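You operate a simulated robot arm through the tools that you are given. There is no shell and no other tool.

You run a simulated robot arm. Do the job below in one go: nothing can be reset, and whatever is moved stays where it is left.

TASK
Stop the load box and its fan, then brush the grille's dust off.
Fine: red switch first; the fan stands still before the last dust is off; the grille brush goes back. Set down upright: grille brush. What is to be rubbed or washed off counts as gone when no trace of it is left.

Only the result counts: the job must be done as asked and must still hold three seconds after the hand-in. Knocking over, shifting, dropping, spilling or breaking anything else fails it.

THE ROBOT
A 6-joint arm with a two-finger gripper, fixed in place. Base frame: the origin is at the foot of the arm, x ahead of it, y to its left, z up. Readings come in mm, degrees, newtons and seconds.
Its first joint turns from -166.0 to 166.0 degrees. Payload 2.45 kg.
Tool frame: the origin (TCP) lies between the finger pads and is the grasp point; the fingertips stand 20 mm ahead of it; z points along the fingers, y is the line along which they close. Largest opening 140 mm; the body of the gripper starts 168 mm behind the TCP.
Orientation is that of the tool frame in the base frame, as a unit quaternion [w, x, y, z]. With the fingers straight down and closing along the base's y, the tool's x points along the base's -x, its y along +y and its z along -z.

THE INTERFACE
- The arm moves only by the tool apply_moves. Its argument "series" is one flat list of numbers, 7 for each row, row after row: the shift along the base's x, y, z in mm, then the turn, a rotation vector about the base's x, y, z in rad, then the opening, from 0 (shut) to 1 (fully open). In form: [tx, ty, tz, rx, ry, rz, jaw, tx, ty, tz, rx, ry, rz, jaw, ...]. A call has 1 to 20 rows; each row shifts and turns the commanded pose from where the row before left it. Rows are played at 5 a second. More than 50 mm and 8.6 degrees between two rows, or a gripper value outside its range, and nothing of the call is played. Where a pose cannot be reached the arm comes as near as it can. A force on the tool above 60 N (or 10 N above the force at the start of the call, whichever is more), or a blocked arm, ends the call early, and 0.2 s more pass. The fingers move at their own pace (about 45 mm/s each) and stop on an object; they squeeze with about 28 N. The grip force told is the motor's: it shows also when the fingers shut on nothing. Time passes only in rows, and 0.2 s behind the last, so rows that do not move let the fingers close. The reply holds the time, the measured pose of the TCP, the force on the tool along the base axes, the opening and the grip force, in the units named above and with some noise, with the torque about the TCP (base axes, N m) and any sound that the robot's microphone picked up, and new pictures: "views" is both (left out), scene, wrist or none.
- Cameras (640 x 400 px; columns grow to the right, rows downward): "scene" is fixed at [409.5, 654.2, 1274.1]; the picture's right is [-0.77, -0.64, 0.00], its down [-0.30, 0.36, -0.88] and it looks along [0.56, -0.68, -0.47] (base axes); focal length 324 px, centre (320, 200). "wrist" rides on the gripper at [78, 11, -209] in the tool frame; the picture's right is [-0.14, 0.99, 0.00], its down [-0.92, -0.13, -0.37] and it looks along [-0.36, -0.05, 0.93] (tool axes); focal length 280 px, centre (320, 200). There is no depth. A picture from a camera that has moved, and an enlarged one, comes with that camera's place and axes in the base frame and with its lens. The place of the scene camera against the robot may be out by one fixed shift of up to 18 mm in any direction.
- inspect(camera, box): a new picture of the part [left, top, right, bottom] of that camera's present view, enlarged. No time passes.
- hand_in(): hands the job in; it is judged then, once.

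Nothing tells you positions but the pictures and the camera data. Unless the task says otherwise, let go and move clear before handing in.

The tools are called after "Emit:" by a JSON object that holds its "fn" and its "kwargs". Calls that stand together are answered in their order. apply_moves: Moves the arm, as the interface text tells. Its arguments: {"type":"object","properties":{"series":{"type":"array"},"views":{"type":"string","enum":["both","scene","wrist","none"]}},"required":["series"]} The other tools are called the same way: inspect (camera, box) takes an enlarged picture of a part of a camera's view; hand_in () hands the job in.

At the start:

```text
time_s: 0.0
eef_pos: [752.2, 162.5, 1139.1]
orientation: [0.0, 0.0, 1.0, 0.001]
contact_force: [-0.8, 0.3, 0.2]
moment: [0.0, -0.02, 0.0]
finger_gap: 140.0
grasp_force: 0.0
```

scene: 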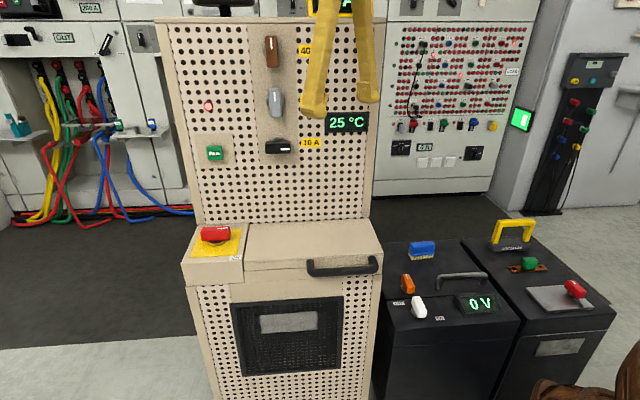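
wrist: 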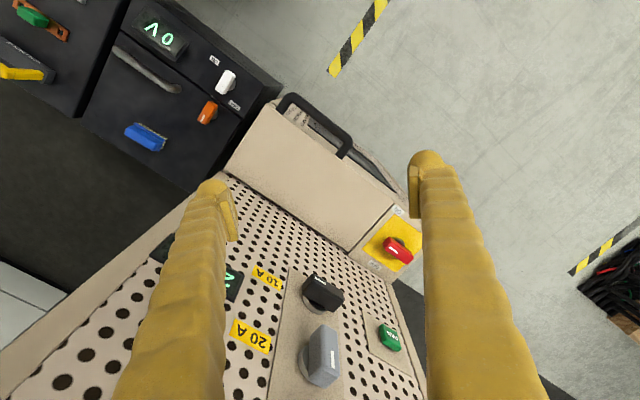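

I see a perforated load box with a red switch on a yellow plate, a green switch and other knobs, and a grille below. To the right are black units carrying a blue brush. I'll look closer before moving anything.

Emit:
{"fn": "inspect", "kwargs": {"camera": "scene", "box": [160, 200, 400, 400]}}

Emit:
{"fn": "inspect", "kwargs": {"camera": "scene", "box": [180, 0, 400, 200]}}

Emit:
{"fn": "inspect", "kwargs": {"camera": "scene", "box": [370, 200, 640, 400]}}

Emit:
{"fn": "inspect", "kwargs": {"camera": "wrist", "box": [200, 80, 440, 280]}}

Emit:
{"fn": "inspect", "kwargs": {"camera": "wrist", "box": [0, 0, 280, 180]}}

Emit:
{"fn": "inspect", "kwargs": {"camera": "wrist", "box": [200, 200, 440, 400]}}

```text
2.00 times, centred on (280, 300) of scene
camera zoom: at [409.5, 654.2, 1274.1], right [-0.77, -0.64, 0.0], down [-0.3, 0.36, -0.88], along [0.56, -0.68, -0.47], focal length 648 px, centre (400, 0)
```

zoom: 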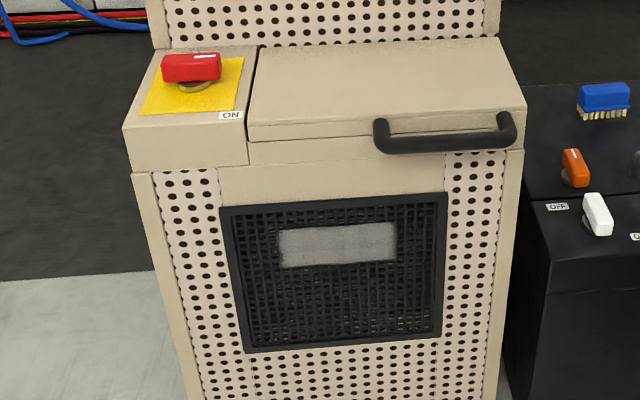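

```text
2.00 times, centred on (290, 100) of scene
camera zoom: at [409.5, 654.2, 1274.1], right [-0.77, -0.64, 0.0], down [-0.3, 0.36, -0.88], along [0.56, -0.68, -0.47], focal length 648 px, centre (380, 400)
```

zoom: 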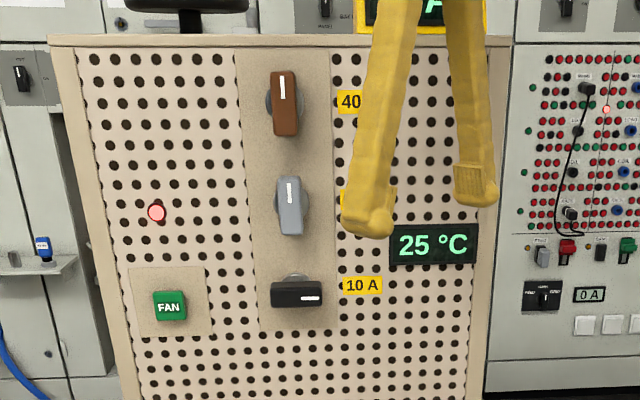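

```text
2.00 times, centred on (505, 300) of scene
camera zoom: at [409.5, 654.2, 1274.1], right [-0.77, -0.64, 0.0], down [-0.3, 0.36, -0.88], along [0.56, -0.68, -0.47], focal length 648 px, centre (-50, 0)
```

zoom: 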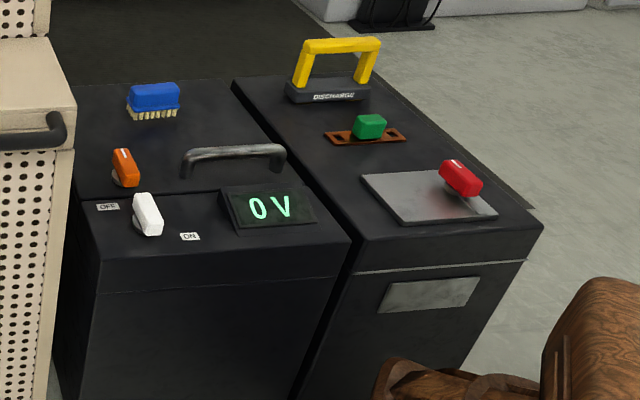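

```text
2.00 times, centred on (320, 180) of wrist
camera zoom: at [674.5, 172.1, 1345.9], right [0.14, 0.99, 0.0], down [0.92, -0.13, 0.37], along [0.36, -0.05, -0.93], focal length 561 px, centre (320, 240)
```

zoom: 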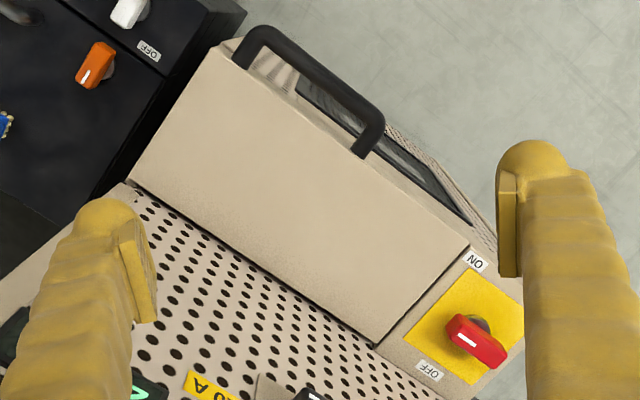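

```text
2.22 times, centred on (140, 90) of wrist
camera zoom: at [674.5, 172.1, 1345.9], right [0.14, 0.99, 0.0], down [0.92, -0.13, 0.37], along [0.36, -0.05, -0.93], focal length 623 px, centre (720, 444)
```

zoom: 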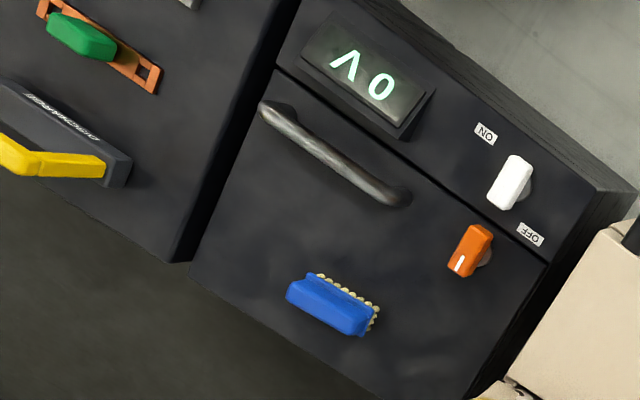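

```text
2.00 times, centred on (320, 300) of wrist
camera zoom: at [674.5, 172.1, 1345.9], right [0.14, 0.99, 0.0], down [0.92, -0.13, 0.37], along [0.36, -0.05, -0.93], focal length 561 px, centre (320, 0)
```

zoom: 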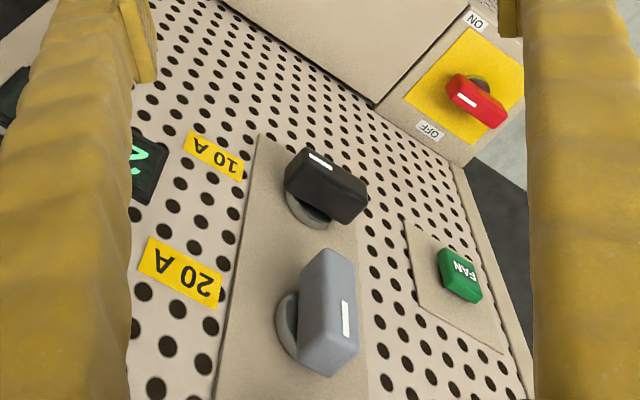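

The box front faces roughly (-0.7, +0.7). I put the red knob near (1035, 300, 800), the FAN button near (1100, 236, 980) and the blue brush near (726, -293, 600). I'll turn the wrist square to the box and get a closer look.

Emit:
{"fn": "apply_moves", "kwargs": {"series": [13, 23, -5, 0, 0, -0.131, 1, 13, 23, -5, 0, 0, -0.131, 1, 13, 23, -5, 0, 0, -0.131, 1, 13, 23, -5, 0, 0, -0.131, 1, 13, 23, -5, 0, 0, -0.131, 1, 13, 23, -5, 0, 0, -0.131, 1, 0, 0, 0, 0, 0, 0, 1], "views": "both"}}

```text
time_s: 1.6
eef_pos: [829.7, 298.7, 1108.3]
orientation: [0.001, 0.383, 0.924, 0.001]
contact_force: [-0.9, -0.8, 0.1]
moment: [-0.02, -0.03, -0.03]
finger_gap: 139.9
grasp_force: 0.1
camera wrist: at [783.0, 362.4, 1316.2], right [0.8, 0.6, 0.0], down [0.56, -0.74, 0.37], along [0.22, -0.29, -0.93], focal length 280 px, centre (320, 200)
```

scene: 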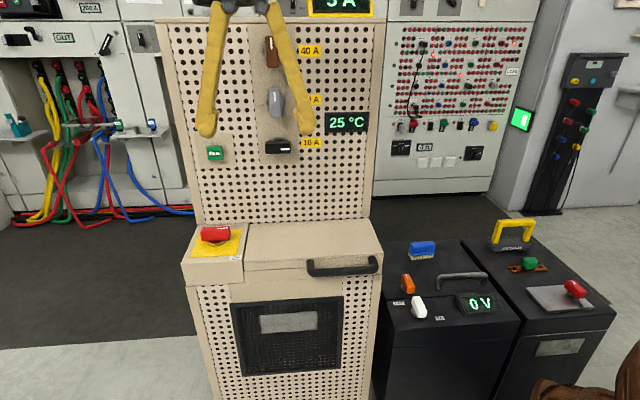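
wrist: 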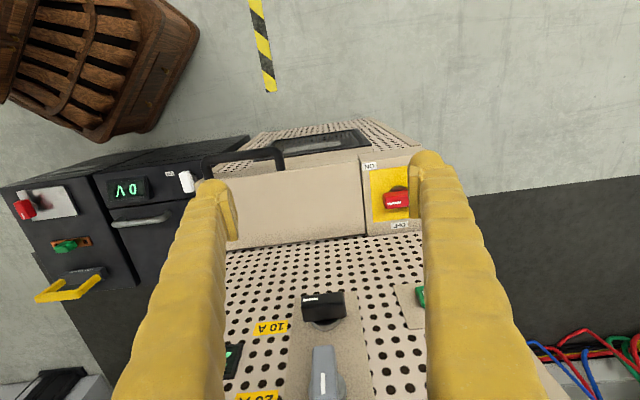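

The wrist is now square to the box. I'll zoom in on the switch, the fan button and the meter on top.

Emit:
{"fn": "inspect", "kwargs": {"camera": "wrist", "box": [340, 140, 460, 240]}}

Emit:
{"fn": "inspect", "kwargs": {"camera": "scene", "box": [300, 0, 380, 50]}}

Emit:
{"fn": "inspect", "kwargs": {"camera": "scene", "box": [170, 200, 290, 290]}}

Emit:
{"fn": "inspect", "kwargs": {"camera": "scene", "box": [220, 285, 350, 385]}}

Emit:
{"fn": "inspect", "kwargs": {"camera": "scene", "box": [390, 230, 460, 275]}}

Emit:
{"fn": "inspect", "kwargs": {"camera": "scene", "box": [180, 80, 250, 180]}}

```text
4.00 times, centred on (400, 190) of wrist
camera zoom: at [783.0, 362.4, 1316.2], right [0.8, 0.6, 0.0], down [0.56, -0.74, 0.37], along [0.22, -0.29, -0.93], focal length 1122 px, centre (0, 240)
```

zoom: 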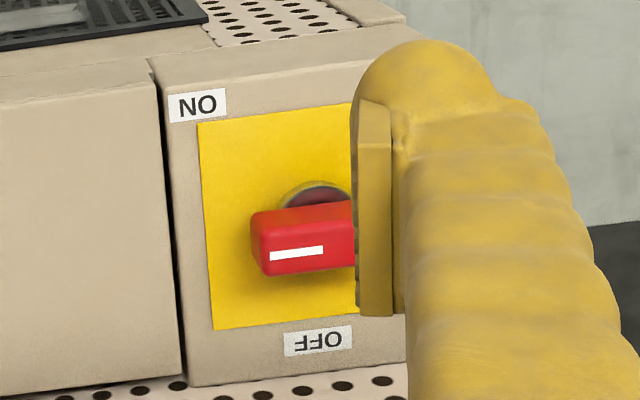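

```text
8.00 times, centred on (340, 25) of scene
camera zoom: at [409.5, 654.2, 1274.1], right [-0.77, -0.64, 0.0], down [-0.3, 0.36, -0.88], along [0.56, -0.68, -0.47], focal length 2594 px, centre (160, 1600)
```

zoom: 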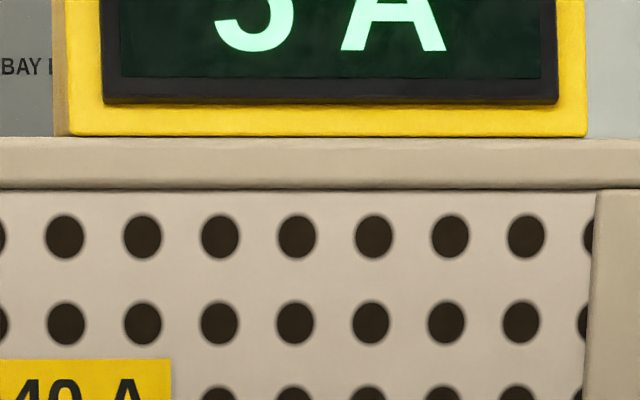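

```text
4.44 times, centred on (230, 245) of scene
camera zoom: at [409.5, 654.2, 1274.1], right [-0.77, -0.64, 0.0], down [-0.3, 0.36, -0.88], along [0.56, -0.68, -0.47], focal length 1441 px, centre (720, 0)
```

zoom: 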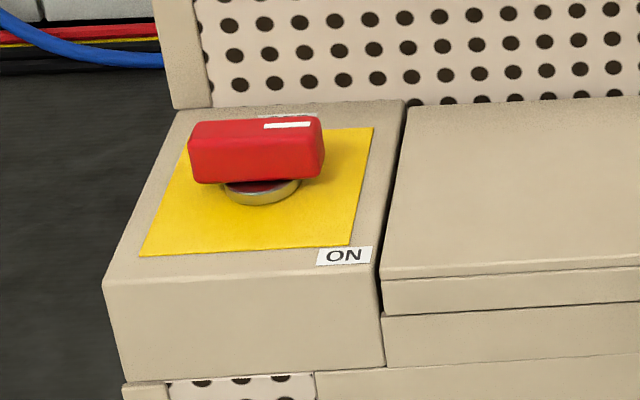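

```text
4.00 times, centred on (285, 335) of scene
camera zoom: at [409.5, 654.2, 1274.1], right [-0.77, -0.64, 0.0], down [-0.3, 0.36, -0.88], along [0.56, -0.68, -0.47], focal length 1297 px, centre (460, -340)
```

zoom: 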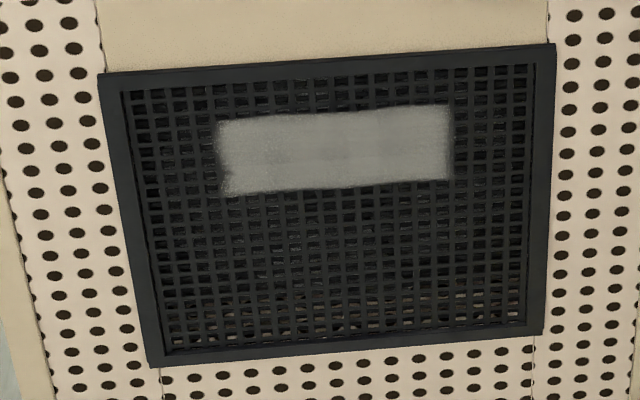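

```text
8.89 times, centred on (425, 252) of scene
camera zoom: at [409.5, 654.2, 1274.1], right [-0.77, -0.64, 0.0], down [-0.3, 0.36, -0.88], along [0.56, -0.68, -0.47], focal length 2882 px, centre (-613, -267)
```

zoom: 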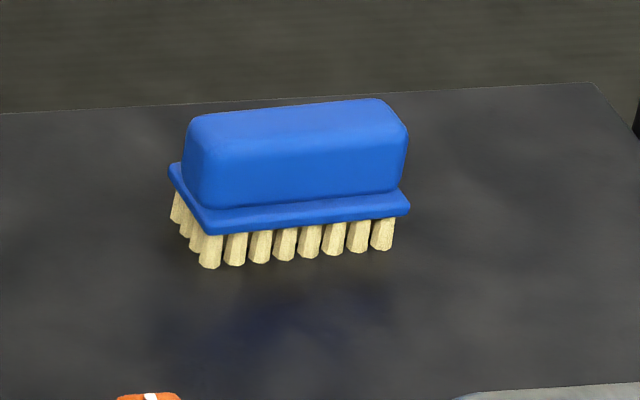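

```text
4.00 times, centred on (215, 130) of scene
camera zoom: at [409.5, 654.2, 1274.1], right [-0.77, -0.64, 0.0], down [-0.3, 0.36, -0.88], along [0.56, -0.68, -0.47], focal length 1297 px, centre (740, 480)
```

zoom: 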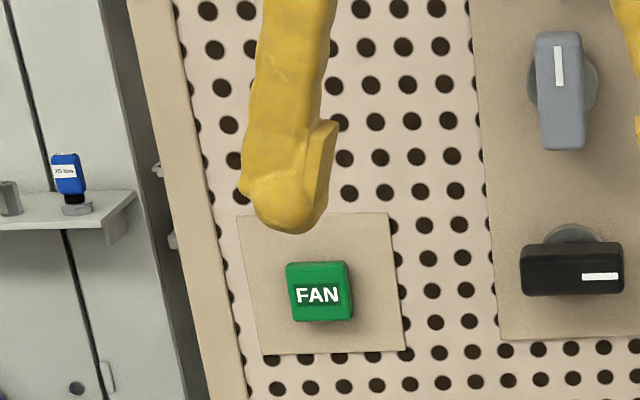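

The red bar points to the box's right (ON) and OFF is at the back, so it needs a quarter turn counter-clockwise seen from above. I'll close the fingers, tilt slightly and hover in front of the knob, checking reach on the way.

Emit:
{"fn": "apply_moves", "kwargs": {"series": [26, 8, -36, -0.0926, -0.0926, 0, 0, 26, 8, -36, -0.0926, -0.0926, 0, 0, 26, 8, -36, 0, 0, 0, 0, 26, 8, -36, 0, 0, 0, 0, 26, 8, -36, 0, 0, 0, 0, 0, 0, 0, 0, 0, 0, 0, 0, 0, 0, 0, 0, 0, 0, 0, 0, 0, 0, 0, 0, 0], "views": "both"}}

```text
time_s: 3.4
eef_pos: [961.7, 339.8, 928.4]
orientation: [0.12, 0.38, 0.916, -0.05]
contact_force: [0.0, 0.0, -0.6]
moment: [-0.02, -0.01, -0.03]
finger_gap: 0.0
grasp_force: 16.1
camera wrist: at [878.4, 438.3, 1108.9], right [0.79, 0.61, 0.04], down [0.47, -0.65, 0.59], along [0.38, -0.46, -0.8], focal length 280 px, centre (320, 200)
```

scene: 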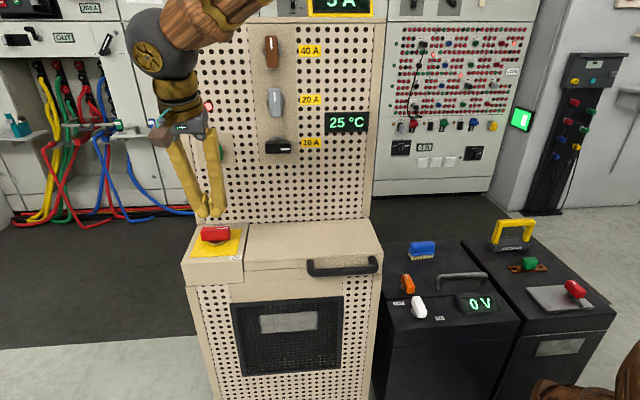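
wrist: 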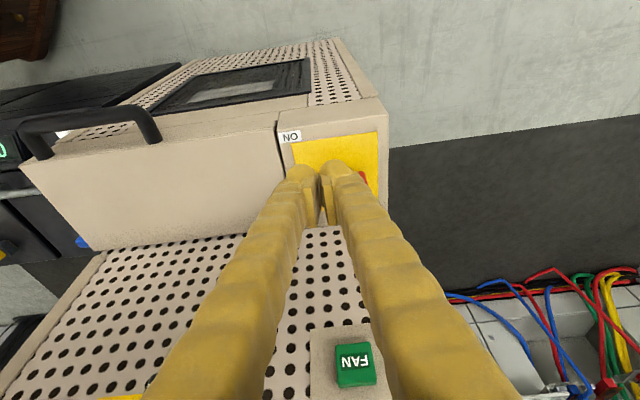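

The pose is reached accurately, with the fingertips in front of and above the knob. Next I lower to knob height, staying clear of the plate.

Emit:
{"fn": "apply_moves", "kwargs": {"series": [0, 0, -38, 0, 0, 0, 0, 0, 0, -38, 0, 0, 0, 0, 0, 0, -36, 0, 0, 0, 0, 0, 0, 0, 0, 0, 0, 0], "views": "both"}}

Emit:
{"fn": "inspect", "kwargs": {"camera": "scene", "box": [170, 200, 290, 290]}}

Emit:
{"fn": "inspect", "kwargs": {"camera": "wrist", "box": [240, 90, 420, 220]}}

```text
time_s: 4.4
eef_pos: [960.8, 339.4, 815.9]
orientation: [0.12, 0.38, 0.916, -0.05]
contact_force: [-0.3, 0.3, -0.2]
moment: [0.01, -0.02, 0.02]
finger_gap: 0.0
grasp_force: 27.9
camera wrist: at [877.2, 439.2, 997.2], right [0.8, 0.61, 0.04], down [0.47, -0.65, 0.59], along [0.38, -0.46, -0.8], focal length 280 px, centre (320, 200)
```

scene: 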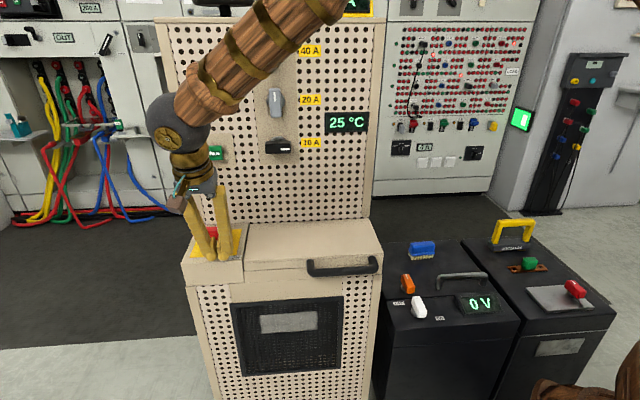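
wrist: 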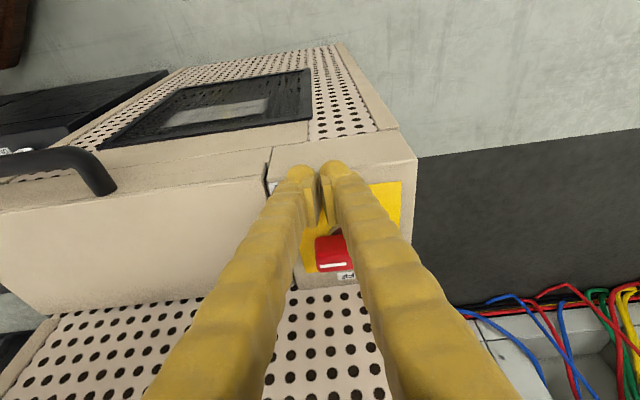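

```text
4.44 times, centred on (230, 245) of scene
camera zoom: at [409.5, 654.2, 1274.1], right [-0.77, -0.64, 0.0], down [-0.3, 0.36, -0.88], along [0.56, -0.68, -0.47], focal length 1441 px, centre (720, 0)
```

zoom: 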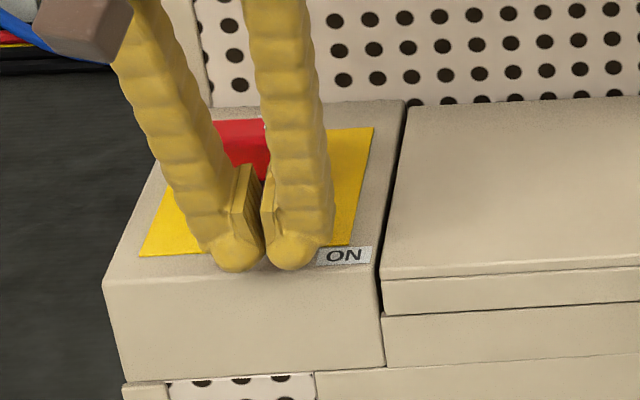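

```text
3.08 times, centred on (330, 155) of wrist
camera zoom: at [877.2, 439.2, 997.2], right [0.8, 0.61, 0.04], down [0.47, -0.65, 0.59], along [0.38, -0.46, -0.8], focal length 863 px, centre (289, 338)
```

zoom: 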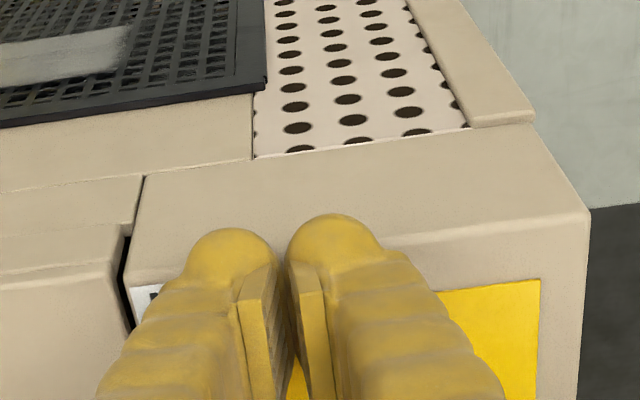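

The tips sit about 75 mm in front of the knob axis and a bit too central. I'll shift toward the bar's right half and approach its front face.

Emit:
{"fn": "apply_moves", "kwargs": {"series": [-18.4, -18.4, -2, 0, 0, 0, 0, 14.1, -14.1, 0, 0, 0, 0, 0, 10.6, -10.6, 0, 0, 0, 0, 0, 0, 0, 0, 0, 0, 0, 0], "views": "both"}}

Emit:
{"fn": "inspect", "kwargs": {"camera": "scene", "box": [170, 200, 290, 290]}}

Emit:
{"fn": "inspect", "kwargs": {"camera": "wrist", "box": [240, 130, 420, 260]}}

```text
time_s: 5.4
eef_pos: [966.9, 295.4, 813.7]
orientation: [0.12, 0.38, 0.916, -0.05]
contact_force: [0.0, 0.2, 1.3]
moment: [0.0, -0.04, 0.01]
finger_gap: 0.0
grasp_force: 27.8
camera wrist: at [883.7, 395.1, 994.4], right [0.8, 0.61, 0.04], down [0.47, -0.65, 0.59], along [0.38, -0.46, -0.8], focal length 280 px, centre (320, 200)
```

scene: 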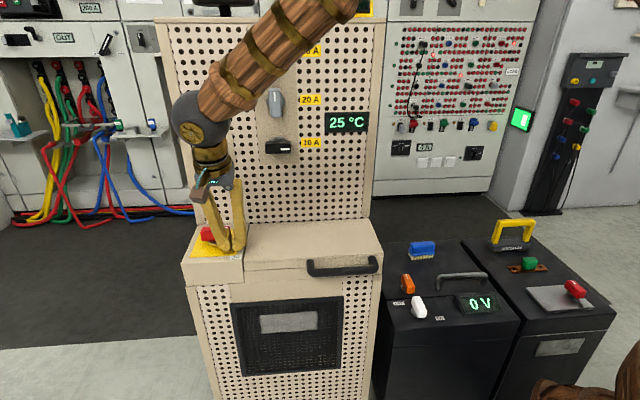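
wrist: 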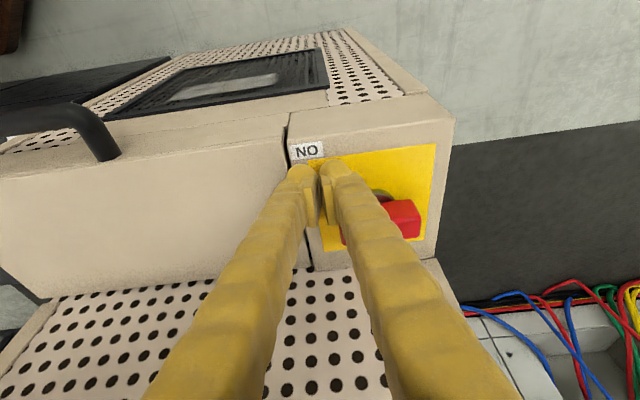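

```text
4.44 times, centred on (230, 245) of scene
camera zoom: at [409.5, 654.2, 1274.1], right [-0.77, -0.64, 0.0], down [-0.3, 0.36, -0.88], along [0.56, -0.68, -0.47], focal length 1441 px, centre (720, 0)
```

zoom: 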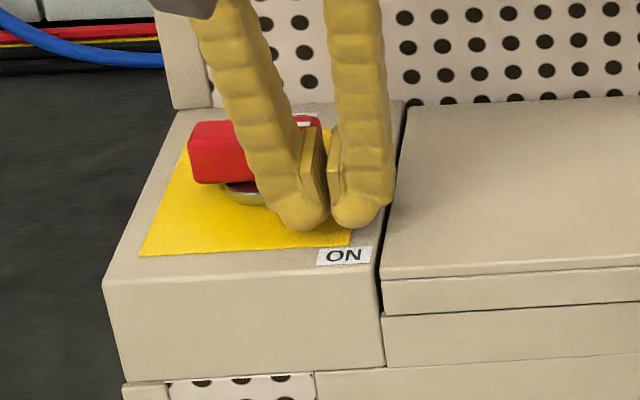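

```text
3.08 times, centred on (330, 195) of wrist
camera zoom: at [883.7, 395.1, 994.4], right [0.8, 0.61, 0.04], down [0.47, -0.65, 0.59], along [0.38, -0.46, -0.8], focal length 863 px, centre (289, 215)
```

zoom: 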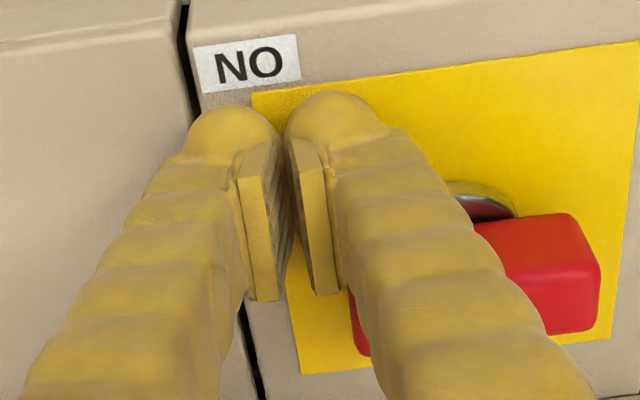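

The fingers are right in front of the bar's right half. I'll push backward in small steps and watch the force.

Emit:
{"fn": "apply_moves", "kwargs": {"series": [4.2, -4.2, 0, 0, 0, 0, 0, 4.2, -4.2, 0, 0, 0, 0, 0, 4.2, -4.2, 0, 0, 0, 0, 0, 4.2, -4.2, 0, 0, 0, 0, 0], "views": "scene"}}

Emit:
{"fn": "inspect", "kwargs": {"camera": "scene", "box": [170, 200, 290, 290]}}

```text
time_s: 6.4
eef_pos: [983.9, 279.1, 814.2]
orientation: [0.121, 0.38, 0.916, -0.05]
contact_force: [-2.1, 0.1, -0.1]
moment: [0.0, 0.02, 0.0]
finger_gap: 0.1
grasp_force: 27.6
```

scene: 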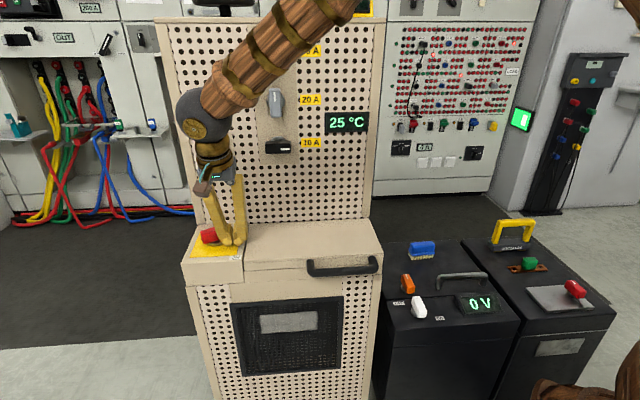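

```text
4.44 times, centred on (230, 245) of scene
camera zoom: at [409.5, 654.2, 1274.1], right [-0.77, -0.64, 0.0], down [-0.3, 0.36, -0.88], along [0.56, -0.68, -0.47], focal length 1441 px, centre (720, 0)
```

zoom: 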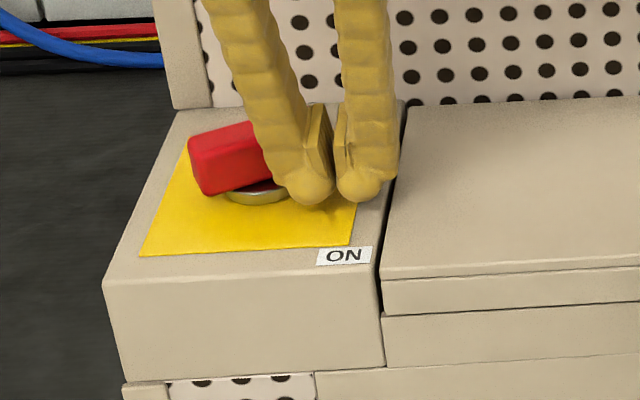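

The knob turns easily, about 25° so far. I'll keep pushing back along its arc.

Emit:
{"fn": "apply_moves", "kwargs": {"series": [5.0, -5.0, 0, 0, 0, 0, 0, 5.0, -5.0, 0, 0, 0, 0, 0, 5.0, -5.0, 0, 0, 0, 0, 0, 5.0, -5.0, 0, 0, 0, 0, 0, 4.2, -4.2, 0, 0, 0, 0, 0], "views": "both"}}

Emit:
{"fn": "inspect", "kwargs": {"camera": "scene", "box": [170, 200, 290, 290]}}

Emit:
{"fn": "inspect", "kwargs": {"camera": "wrist", "box": [240, 130, 420, 260]}}

```text
time_s: 7.6
eef_pos: [1007.6, 253.6, 813.7]
orientation: [0.121, 0.379, 0.916, -0.05]
contact_force: [-0.9, -0.7, -0.1]
moment: [0.0, 0.0, -0.01]
finger_gap: 0.0
grasp_force: 28.1
camera wrist: at [923.9, 354.6, 993.9], right [0.79, 0.61, 0.04], down [0.47, -0.65, 0.59], along [0.38, -0.46, -0.8], focal length 280 px, centre (320, 200)
```

scene: 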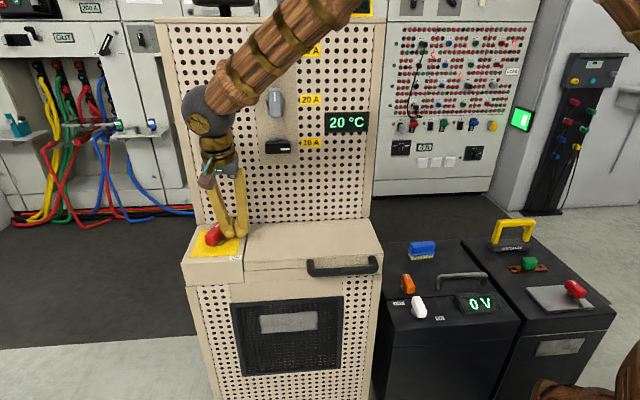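
wrist: 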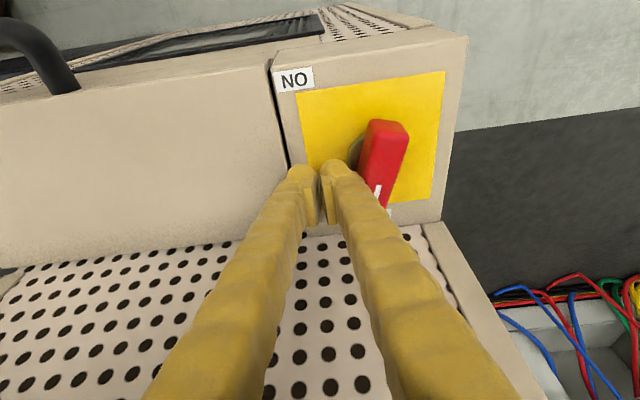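

```text
4.44 times, centred on (230, 245) of scene
camera zoom: at [409.5, 654.2, 1274.1], right [-0.77, -0.64, 0.0], down [-0.3, 0.36, -0.88], along [0.56, -0.68, -0.47], focal length 1441 px, centre (720, 0)
```

zoom: 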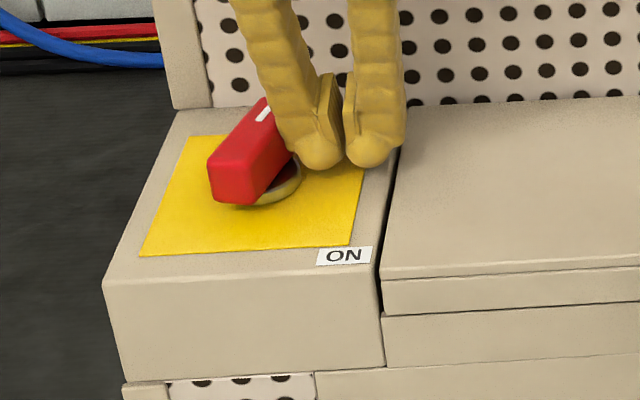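

```text
3.08 times, centred on (330, 195) of wrist
camera zoom: at [923.9, 354.6, 993.9], right [0.79, 0.61, 0.04], down [0.47, -0.65, 0.59], along [0.38, -0.46, -0.8], focal length 863 px, centre (289, 215)
```

zoom: 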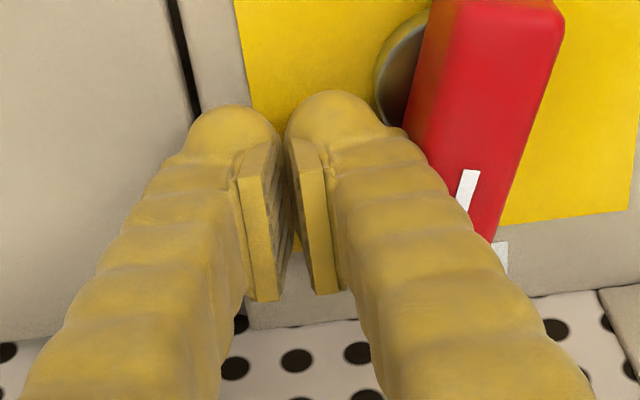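

The knob is at about 65°. To finish the turn I'll push its rear end leftward.

Emit:
{"fn": "apply_moves", "kwargs": {"series": [5.0, -5.0, 0, 0, 0, 0, 0, 4.0, 1.6, 0, 0, 0, 0, 0, 3.0, 3.0, 0, 0, 0, 0, 0, 3.0, 3.0, 0, 0, 0, 0, 0, 3.0, 3.0, 0, 0, 0, 0, 0], "views": "both"}}

Emit:
{"fn": "inspect", "kwargs": {"camera": "scene", "box": [170, 200, 290, 290]}}

Emit:
{"fn": "inspect", "kwargs": {"camera": "wrist", "box": [300, 100, 480, 230]}}

```text
time_s: 8.7
eef_pos: [1020.7, 254.2, 813.3]
orientation: [0.117, 0.381, 0.916, -0.055]
contact_force: [-11.4, -7.3, 6.6]
moment: [0.23, -0.12, 0.31]
finger_gap: 0.0
grasp_force: 28.6
stopped in row 5: the force on the tool passed its limit at 73 N (the readings are from after the stop); the commanded pose is now the measured one
camera wrist: at [938.2, 354.3, 994.3], right [0.8, 0.6, 0.03], down [0.47, -0.65, 0.59], along [0.38, -0.46, -0.8], focal length 280 px, centre (320, 200)
```

scene: 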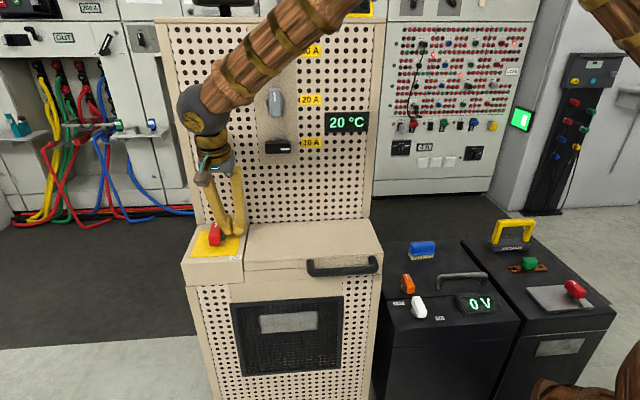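
wrist: 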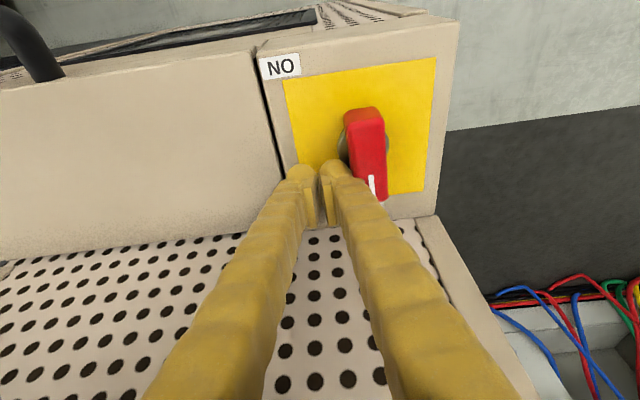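

```text
4.44 times, centred on (230, 245) of scene
camera zoom: at [409.5, 654.2, 1274.1], right [-0.77, -0.64, 0.0], down [-0.3, 0.36, -0.88], along [0.56, -0.68, -0.47], focal length 1441 px, centre (720, 0)
```

zoom: 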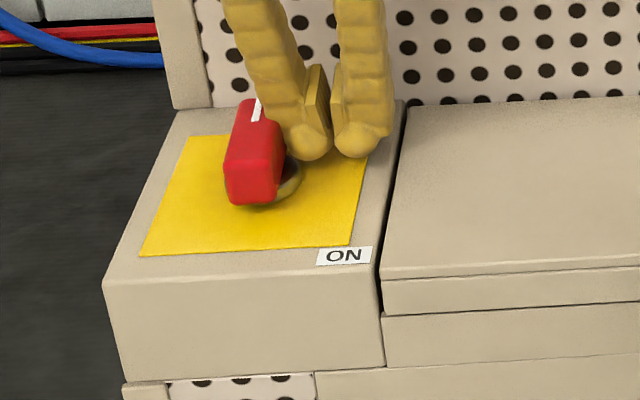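

```text
3.08 times, centred on (390, 165) of wrist
camera zoom: at [938.2, 354.3, 994.3], right [0.8, 0.6, 0.03], down [0.47, -0.65, 0.59], along [0.38, -0.46, -0.8], focal length 863 px, centre (105, 308)
```

zoom: 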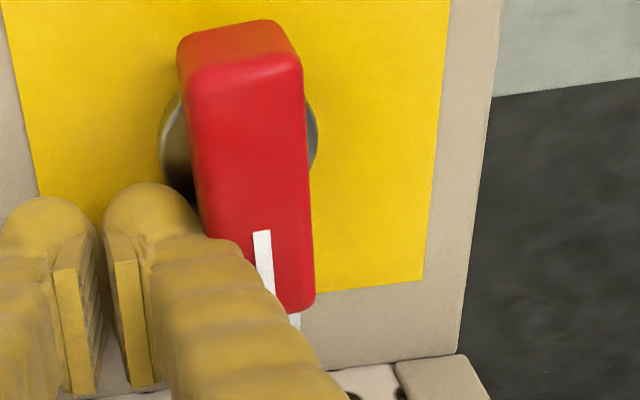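

The red switch has hit its stop pointing straight at OFF. I'll back off, rise and turn the tool horizontal to face the FAN button, which I triangulated at z ≈ 989.

Emit:
{"fn": "apply_moves", "kwargs": {"series": [-6, -6, 3, 0, 0, 0, 0, -14, 14, 50, 0, 0, 0, 0, -14, 14, 50, 0, 0, 0, 0, -14, 14, 50, 0, 0, 0, 0, 2.6, 2.6, 2.3, -0.0926, -0.0926, 0, 0, 2.6, 2.6, 2.3, -0.0926, -0.0926, 0, 0, 2.6, 2.6, 2.3, -0.0926, -0.0926, 0, 0, 2.6, 2.6, 2.3, -0.0926, -0.0926, 0, 0, 2.6, 2.6, 2.3, -0.0926, -0.0926, 0, 0, 2.6, 2.6, 2.3, -0.0926, -0.0926, 0, 0, 2.6, 2.6, 2.3, -0.0926, -0.0926, 0, 0, 2.6, 2.6, 2.3, -0.0926, -0.0926, 0, 0, 2.6, 2.6, 2.3, -0.0926, -0.0926, 0, 0, 2.6, 2.6, 2.3, -0.0926, -0.0926, 0, 0, 0, 0, 0, 0, 0, 0, 0], "views": "both"}}

```text
refused: row 2 steps farther than a row can; nothing moved
```

Emit:
{"fn": "apply_moves", "kwargs": {"series": [-6, -6, 3, 0, 0, 0, 0, -14, 14, 44, 0, 0, 0, 0, -14, 14, 44, 0, 0, 0, 0, -14, 14, 44, 0, 0, 0, 0, 2.6, 2.6, 4.1, -0.0926, -0.0926, 0, 0, 2.6, 2.6, 4.1, -0.0926, -0.0926, 0, 0, 2.6, 2.6, 4.1, -0.0926, -0.0926, 0, 0, 2.6, 2.6, 4.1, -0.0926, -0.0926, 0, 0, 2.6, 2.6, 4.1, -0.0926, -0.0926, 0, 0, 2.6, 2.6, 4.1, -0.0926, -0.0926, 0, 0, 2.6, 2.6, 4.1, -0.0926, -0.0926, 0, 0, 2.6, 2.6, 4.1, -0.0926, -0.0926, 0, 0, 2.6, 2.6, 4.1, -0.0926, -0.0926, 0, 0, 2.6, 2.6, 4.1, -0.0926, -0.0926, 0, 0, 0, 0, 0, 0, 0, 0, 0], "views": "both"}}

```text
time_s: 11.9
eef_pos: [998.1, 316.3, 990.4]
orientation: [0.653, 0.273, 0.652, -0.273]
contact_force: [0.0, -0.1, -0.1]
moment: [0.0, 0.01, 0.0]
finger_gap: 0.0
grasp_force: 27.9
camera wrist: at [860.2, 473.1, 909.9], right [0.71, 0.69, 0.14], down [-0.35, 0.17, 0.92], along [0.61, -0.7, 0.37], focal length 280 px, centre (320, 200)
```

scene: 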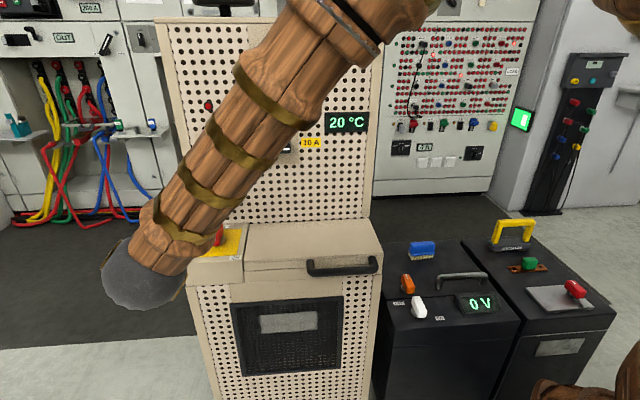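
wrist: 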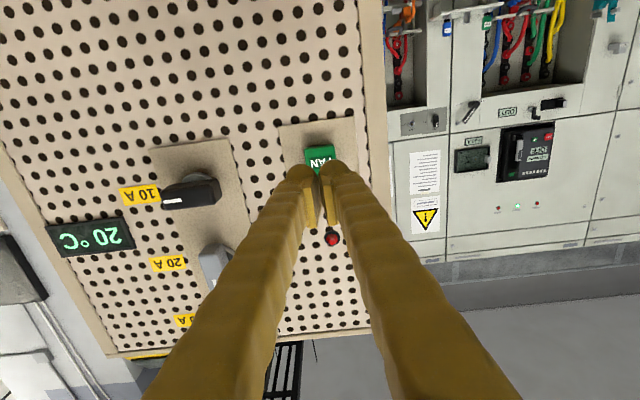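

The lamp has gone dark, so the load side is off. The fingers now point at the FAN button, and I'll zoom to check alignment before pressing.

Emit:
{"fn": "inspect", "kwargs": {"camera": "wrist", "box": [260, 110, 380, 200]}}

Emit:
{"fn": "inspect", "kwargs": {"camera": "scene", "box": [180, 200, 300, 290]}}

```text
4.44 times, centred on (320, 155) of wrist
camera zoom: at [860.2, 473.1, 909.9], right [0.71, 0.69, 0.14], down [-0.35, 0.17, 0.92], along [0.61, -0.7, 0.37], focal length 1246 px, centre (320, 400)
```

zoom: 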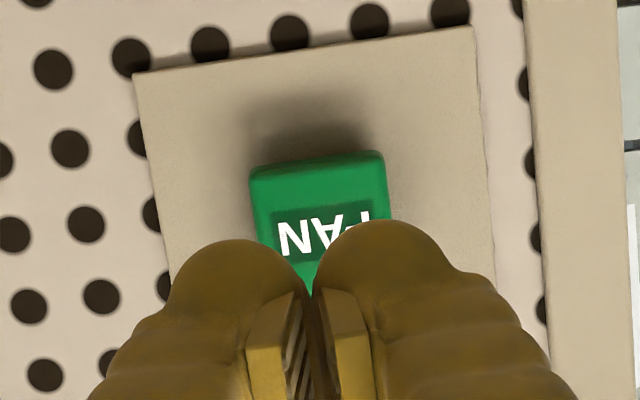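

```text
4.44 times, centred on (240, 245) of scene
camera zoom: at [409.5, 654.2, 1274.1], right [-0.77, -0.64, 0.0], down [-0.3, 0.36, -0.88], along [0.56, -0.68, -0.47], focal length 1441 px, centre (676, 0)
```

zoom: 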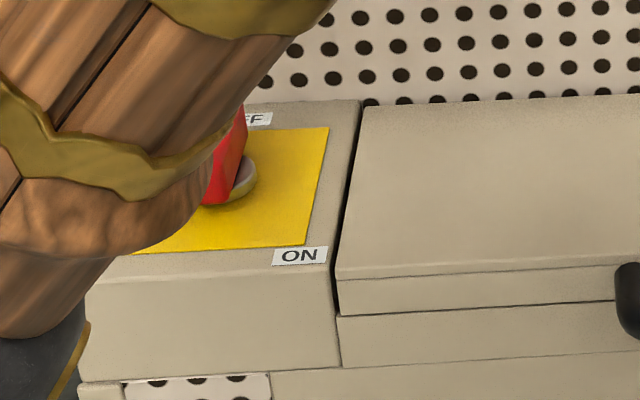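

The alignment is within 3 mm. I'll advance along the panel normal to just short of the button.

Emit:
{"fn": "apply_moves", "kwargs": {"series": [25.6, -23.8, -0.5, 0, 0, 0, 0, 25.6, -23.8, -0.5, 0, 0, 0, 0, 0, 0, 0, 0, 0, 0, 0], "views": "wrist"}}

Emit:
{"fn": "inspect", "kwargs": {"camera": "wrist", "box": [260, 110, 380, 200]}}

```text
time_s: 12.7
eef_pos: [1048.9, 270.1, 988.2]
orientation: [0.653, 0.274, 0.651, -0.273]
contact_force: [0.8, -0.1, 0.8]
moment: [-0.01, 0.04, 0.01]
finger_gap: 0.1
grasp_force: 28.0
camera wrist: at [911.1, 426.5, 909.6], right [0.71, 0.69, 0.14], down [-0.35, 0.17, 0.92], along [0.61, -0.7, 0.37], focal length 280 px, centre (320, 200)
```

wrist: 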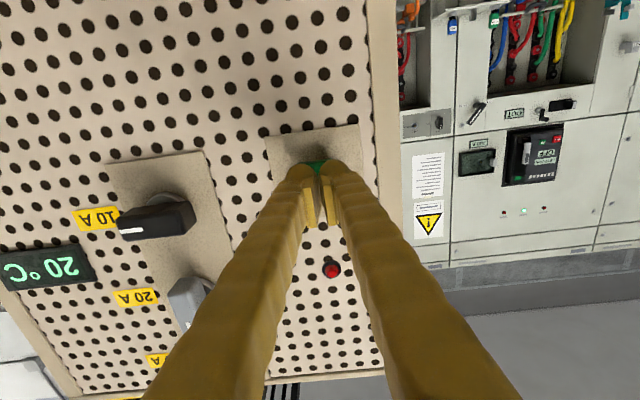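

```text
4.44 times, centred on (320, 155) of wrist
camera zoom: at [911.1, 426.5, 909.6], right [0.71, 0.69, 0.14], down [-0.35, 0.17, 0.92], along [0.61, -0.7, 0.37], focal length 1246 px, centre (320, 400)
```

zoom: 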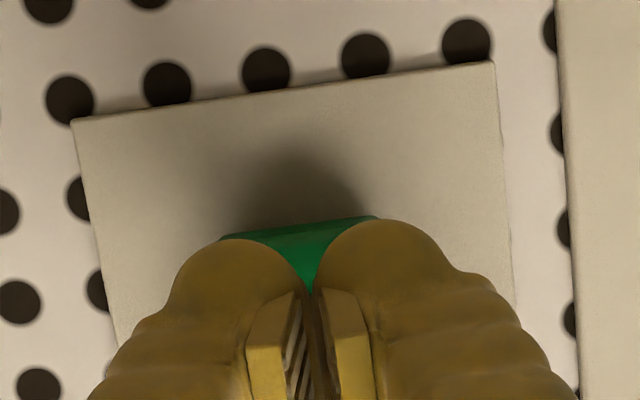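

Emit:
{"fn": "apply_moves", "kwargs": {"series": [2.1, -2.1, 0, 0, 0, 0, 0, 2.1, -2.1, 0, 0, 0, 0, 0, 2.1, -2.1, 0, 0, 0, 0, 0, 2.1, -2.1, 0, 0, 0, 0, 0, 2.1, -2.1, 0, 0, 0, 0, 0, 2.1, -2.1, 0, 0, 0, 0, 0], "views": "both"}}

Emit:
{"fn": "inspect", "kwargs": {"camera": "wrist", "box": [260, 110, 380, 200]}}

```text
time_s: 14.1
eef_pos: [1062.1, 256.6, 987.7]
orientation: [0.652, 0.274, 0.652, -0.273]
contact_force: [-0.5, 0.5, 0.4]
moment: [0.01, -0.02, 0.0]
finger_gap: 0.1
grasp_force: 27.9
camera wrist: at [924.3, 412.9, 909.0], right [0.71, 0.69, 0.14], down [-0.35, 0.17, 0.92], along [0.62, -0.7, 0.37], focal length 280 px, centre (320, 200)
```

scene: 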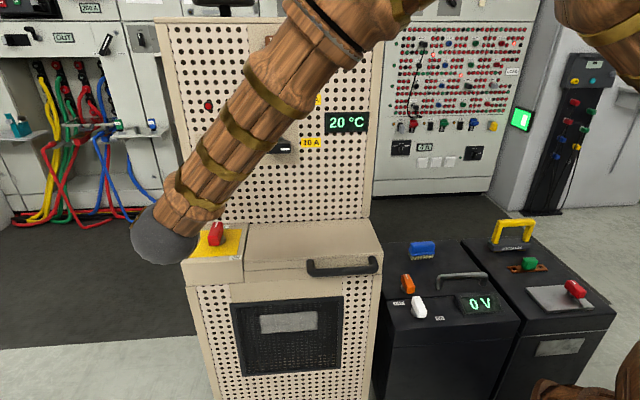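
wrist: 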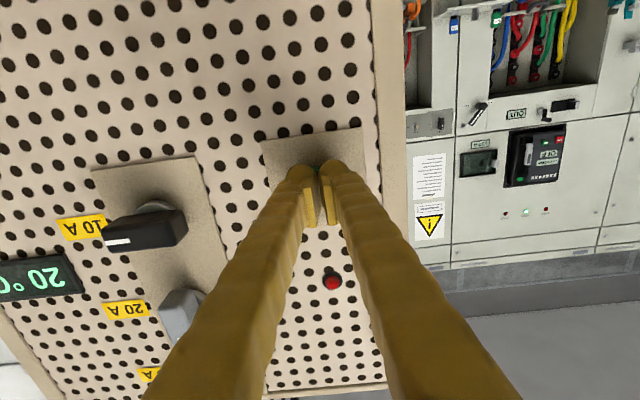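

```text
4.44 times, centred on (320, 155) of wrist
camera zoom: at [924.3, 412.9, 909.0], right [0.71, 0.69, 0.14], down [-0.35, 0.17, 0.92], along [0.62, -0.7, 0.37], focal length 1246 px, centre (320, 400)
```

zoom: 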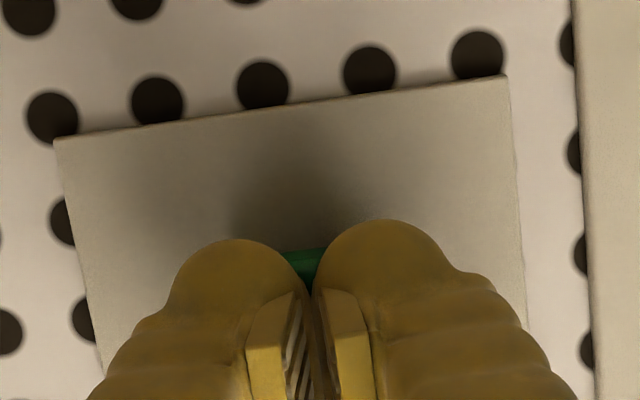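

No contact yet, with the tips at about 590 along the normal. I'll continue in 2 mm steps.

Emit:
{"fn": "apply_moves", "kwargs": {"series": [1.4, -1.4, 0, 0, 0, 0, 0, 1.4, -1.4, 0, 0, 0, 0, 0, 1.4, -1.4, 0, 0, 0, 0, 0, 1.4, -1.4, 0, 0, 0, 0, 0], "views": "wrist"}}

Emit:
{"fn": "inspect", "kwargs": {"camera": "wrist", "box": [260, 110, 380, 200]}}

```text
time_s: 15.1
eef_pos: [1067.8, 252.1, 987.1]
orientation: [0.653, 0.273, 0.652, -0.272]
contact_force: [-13.0, 9.3, 0.8]
moment: [0.01, -0.02, -0.01]
finger_gap: 5.7
grasp_force: 29.7
heard: click
camera wrist: at [929.4, 407.7, 908.9], right [0.71, 0.69, 0.14], down [-0.35, 0.17, 0.92], along [0.62, -0.7, 0.37], focal length 280 px, centre (320, 200)
```

wrist: 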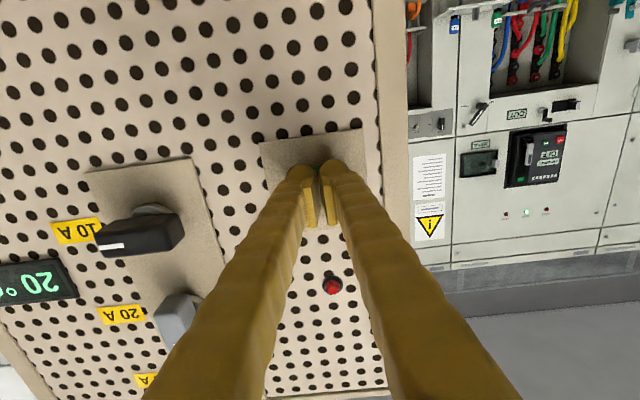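

```text
4.44 times, centred on (320, 155) of wrist
camera zoom: at [929.4, 407.7, 908.9], right [0.71, 0.69, 0.14], down [-0.35, 0.17, 0.92], along [0.62, -0.7, 0.37], focal length 1246 px, centre (320, 400)
```

zoom: 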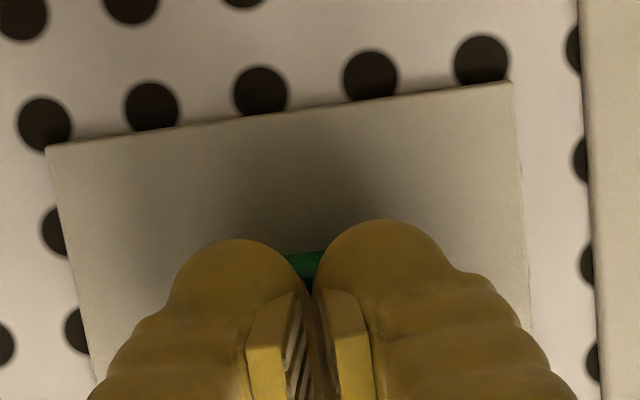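

I heard a click at about 16 N. Now I'll retreat straight out and check the state.

Emit:
{"fn": "apply_moves", "kwargs": {"series": [-14, 14, 0, 0, 0, 0, 0, -25, 25, 0, 0, 0, 0, 0, -25, 25, 0, 0, 0, 0, 0, 0, 0, 0, 0, 0, 0, 0], "views": "both"}}

Emit:
{"fn": "inspect", "kwargs": {"camera": "wrist", "box": [260, 110, 380, 200]}}

Emit:
{"fn": "inspect", "kwargs": {"camera": "scene", "box": [220, 285, 350, 385]}}

```text
time_s: 16.1
eef_pos: [1003.4, 313.5, 989.2]
orientation: [0.652, 0.274, 0.652, -0.273]
contact_force: [0.8, 0.0, -0.7]
moment: [-0.01, -0.01, 0.04]
finger_gap: 0.0
grasp_force: 29.8
camera wrist: at [865.3, 470.8, 908.8], right [0.71, 0.69, 0.14], down [-0.35, 0.17, 0.92], along [0.61, -0.7, 0.37], focal length 280 px, centre (320, 200)
```

scene: 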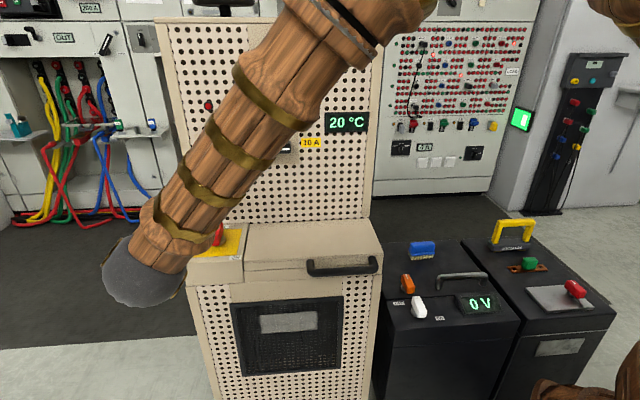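
wrist: 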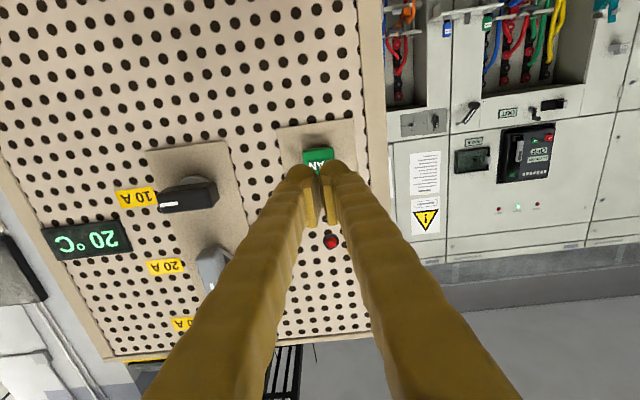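

```text
4.44 times, centred on (320, 155) of wrist
camera zoom: at [865.3, 470.8, 908.8], right [0.71, 0.69, 0.14], down [-0.35, 0.17, 0.92], along [0.61, -0.7, 0.37], focal length 1246 px, centre (320, 400)
```

zoom: 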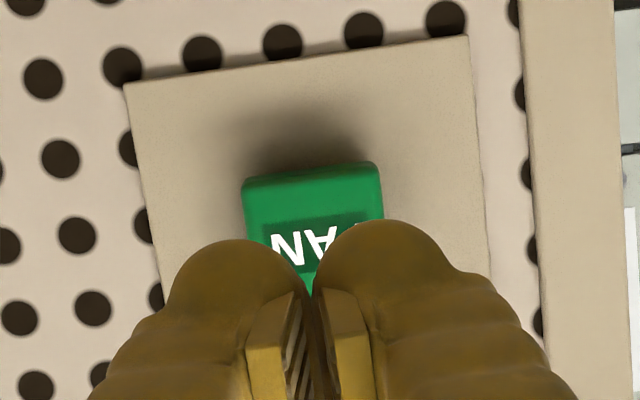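

```text
4.00 times, centred on (285, 335) of scene
camera zoom: at [409.5, 654.2, 1274.1], right [-0.77, -0.64, 0.0], down [-0.3, 0.36, -0.88], along [0.56, -0.68, -0.47], focal length 1297 px, centre (460, -340)
```

zoom: 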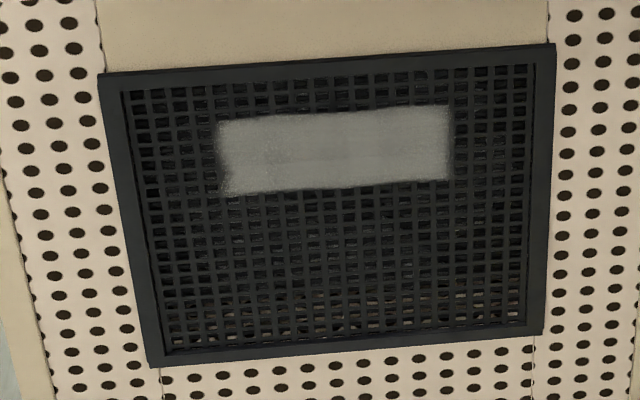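

The button was pressed once and has sprung back. I'll look closely at the grille for blade motion and come back to compare later.

Emit:
{"fn": "inspect", "kwargs": {"camera": "scene", "box": [240, 330, 340, 380]}}

Emit:
{"fn": "apply_moves", "kwargs": {"series": [-14, 14, 0, 0, 0, 0, 0, -14, 14, 0, 0, 0, 0, 0], "views": "none"}}

Emit:
{"fn": "inspect", "kwargs": {"camera": "scene", "box": [240, 330, 340, 380]}}

```text
6.40 times, centred on (290, 355) of scene
camera zoom: at [409.5, 654.2, 1274.1], right [-0.77, -0.64, 0.0], down [-0.3, 0.36, -0.88], along [0.56, -0.68, -0.47], focal length 2075 px, centre (512, -792)
```

zoom: 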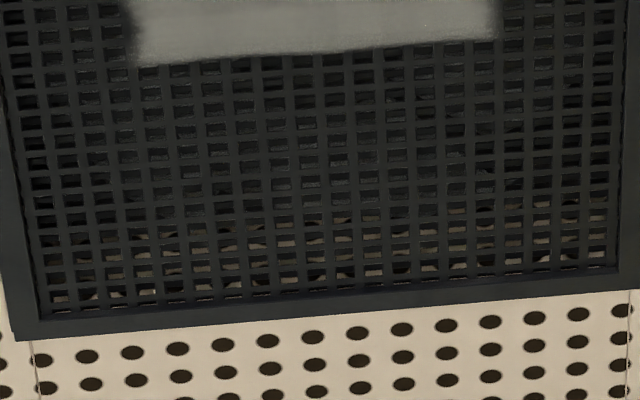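

```text
time_s: 16.7
eef_pos: [976.6, 342.8, 987.6]
orientation: [0.652, 0.274, 0.652, -0.273]
contact_force: [-0.1, -0.4, -0.4]
moment: [0.04, 0.04, 0.0]
finger_gap: 0.1
grasp_force: 29.5
```

```text
6.40 times, centred on (290, 355) of scene
camera zoom: at [409.5, 654.2, 1274.1], right [-0.77, -0.64, 0.0], down [-0.3, 0.36, -0.88], along [0.56, -0.68, -0.47], focal length 2075 px, centre (512, -792)
```

zoom: 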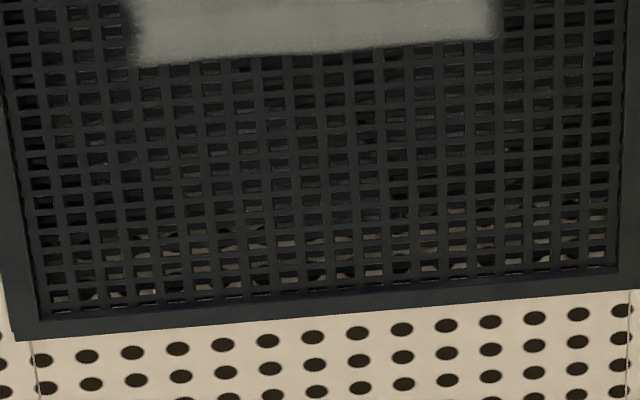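

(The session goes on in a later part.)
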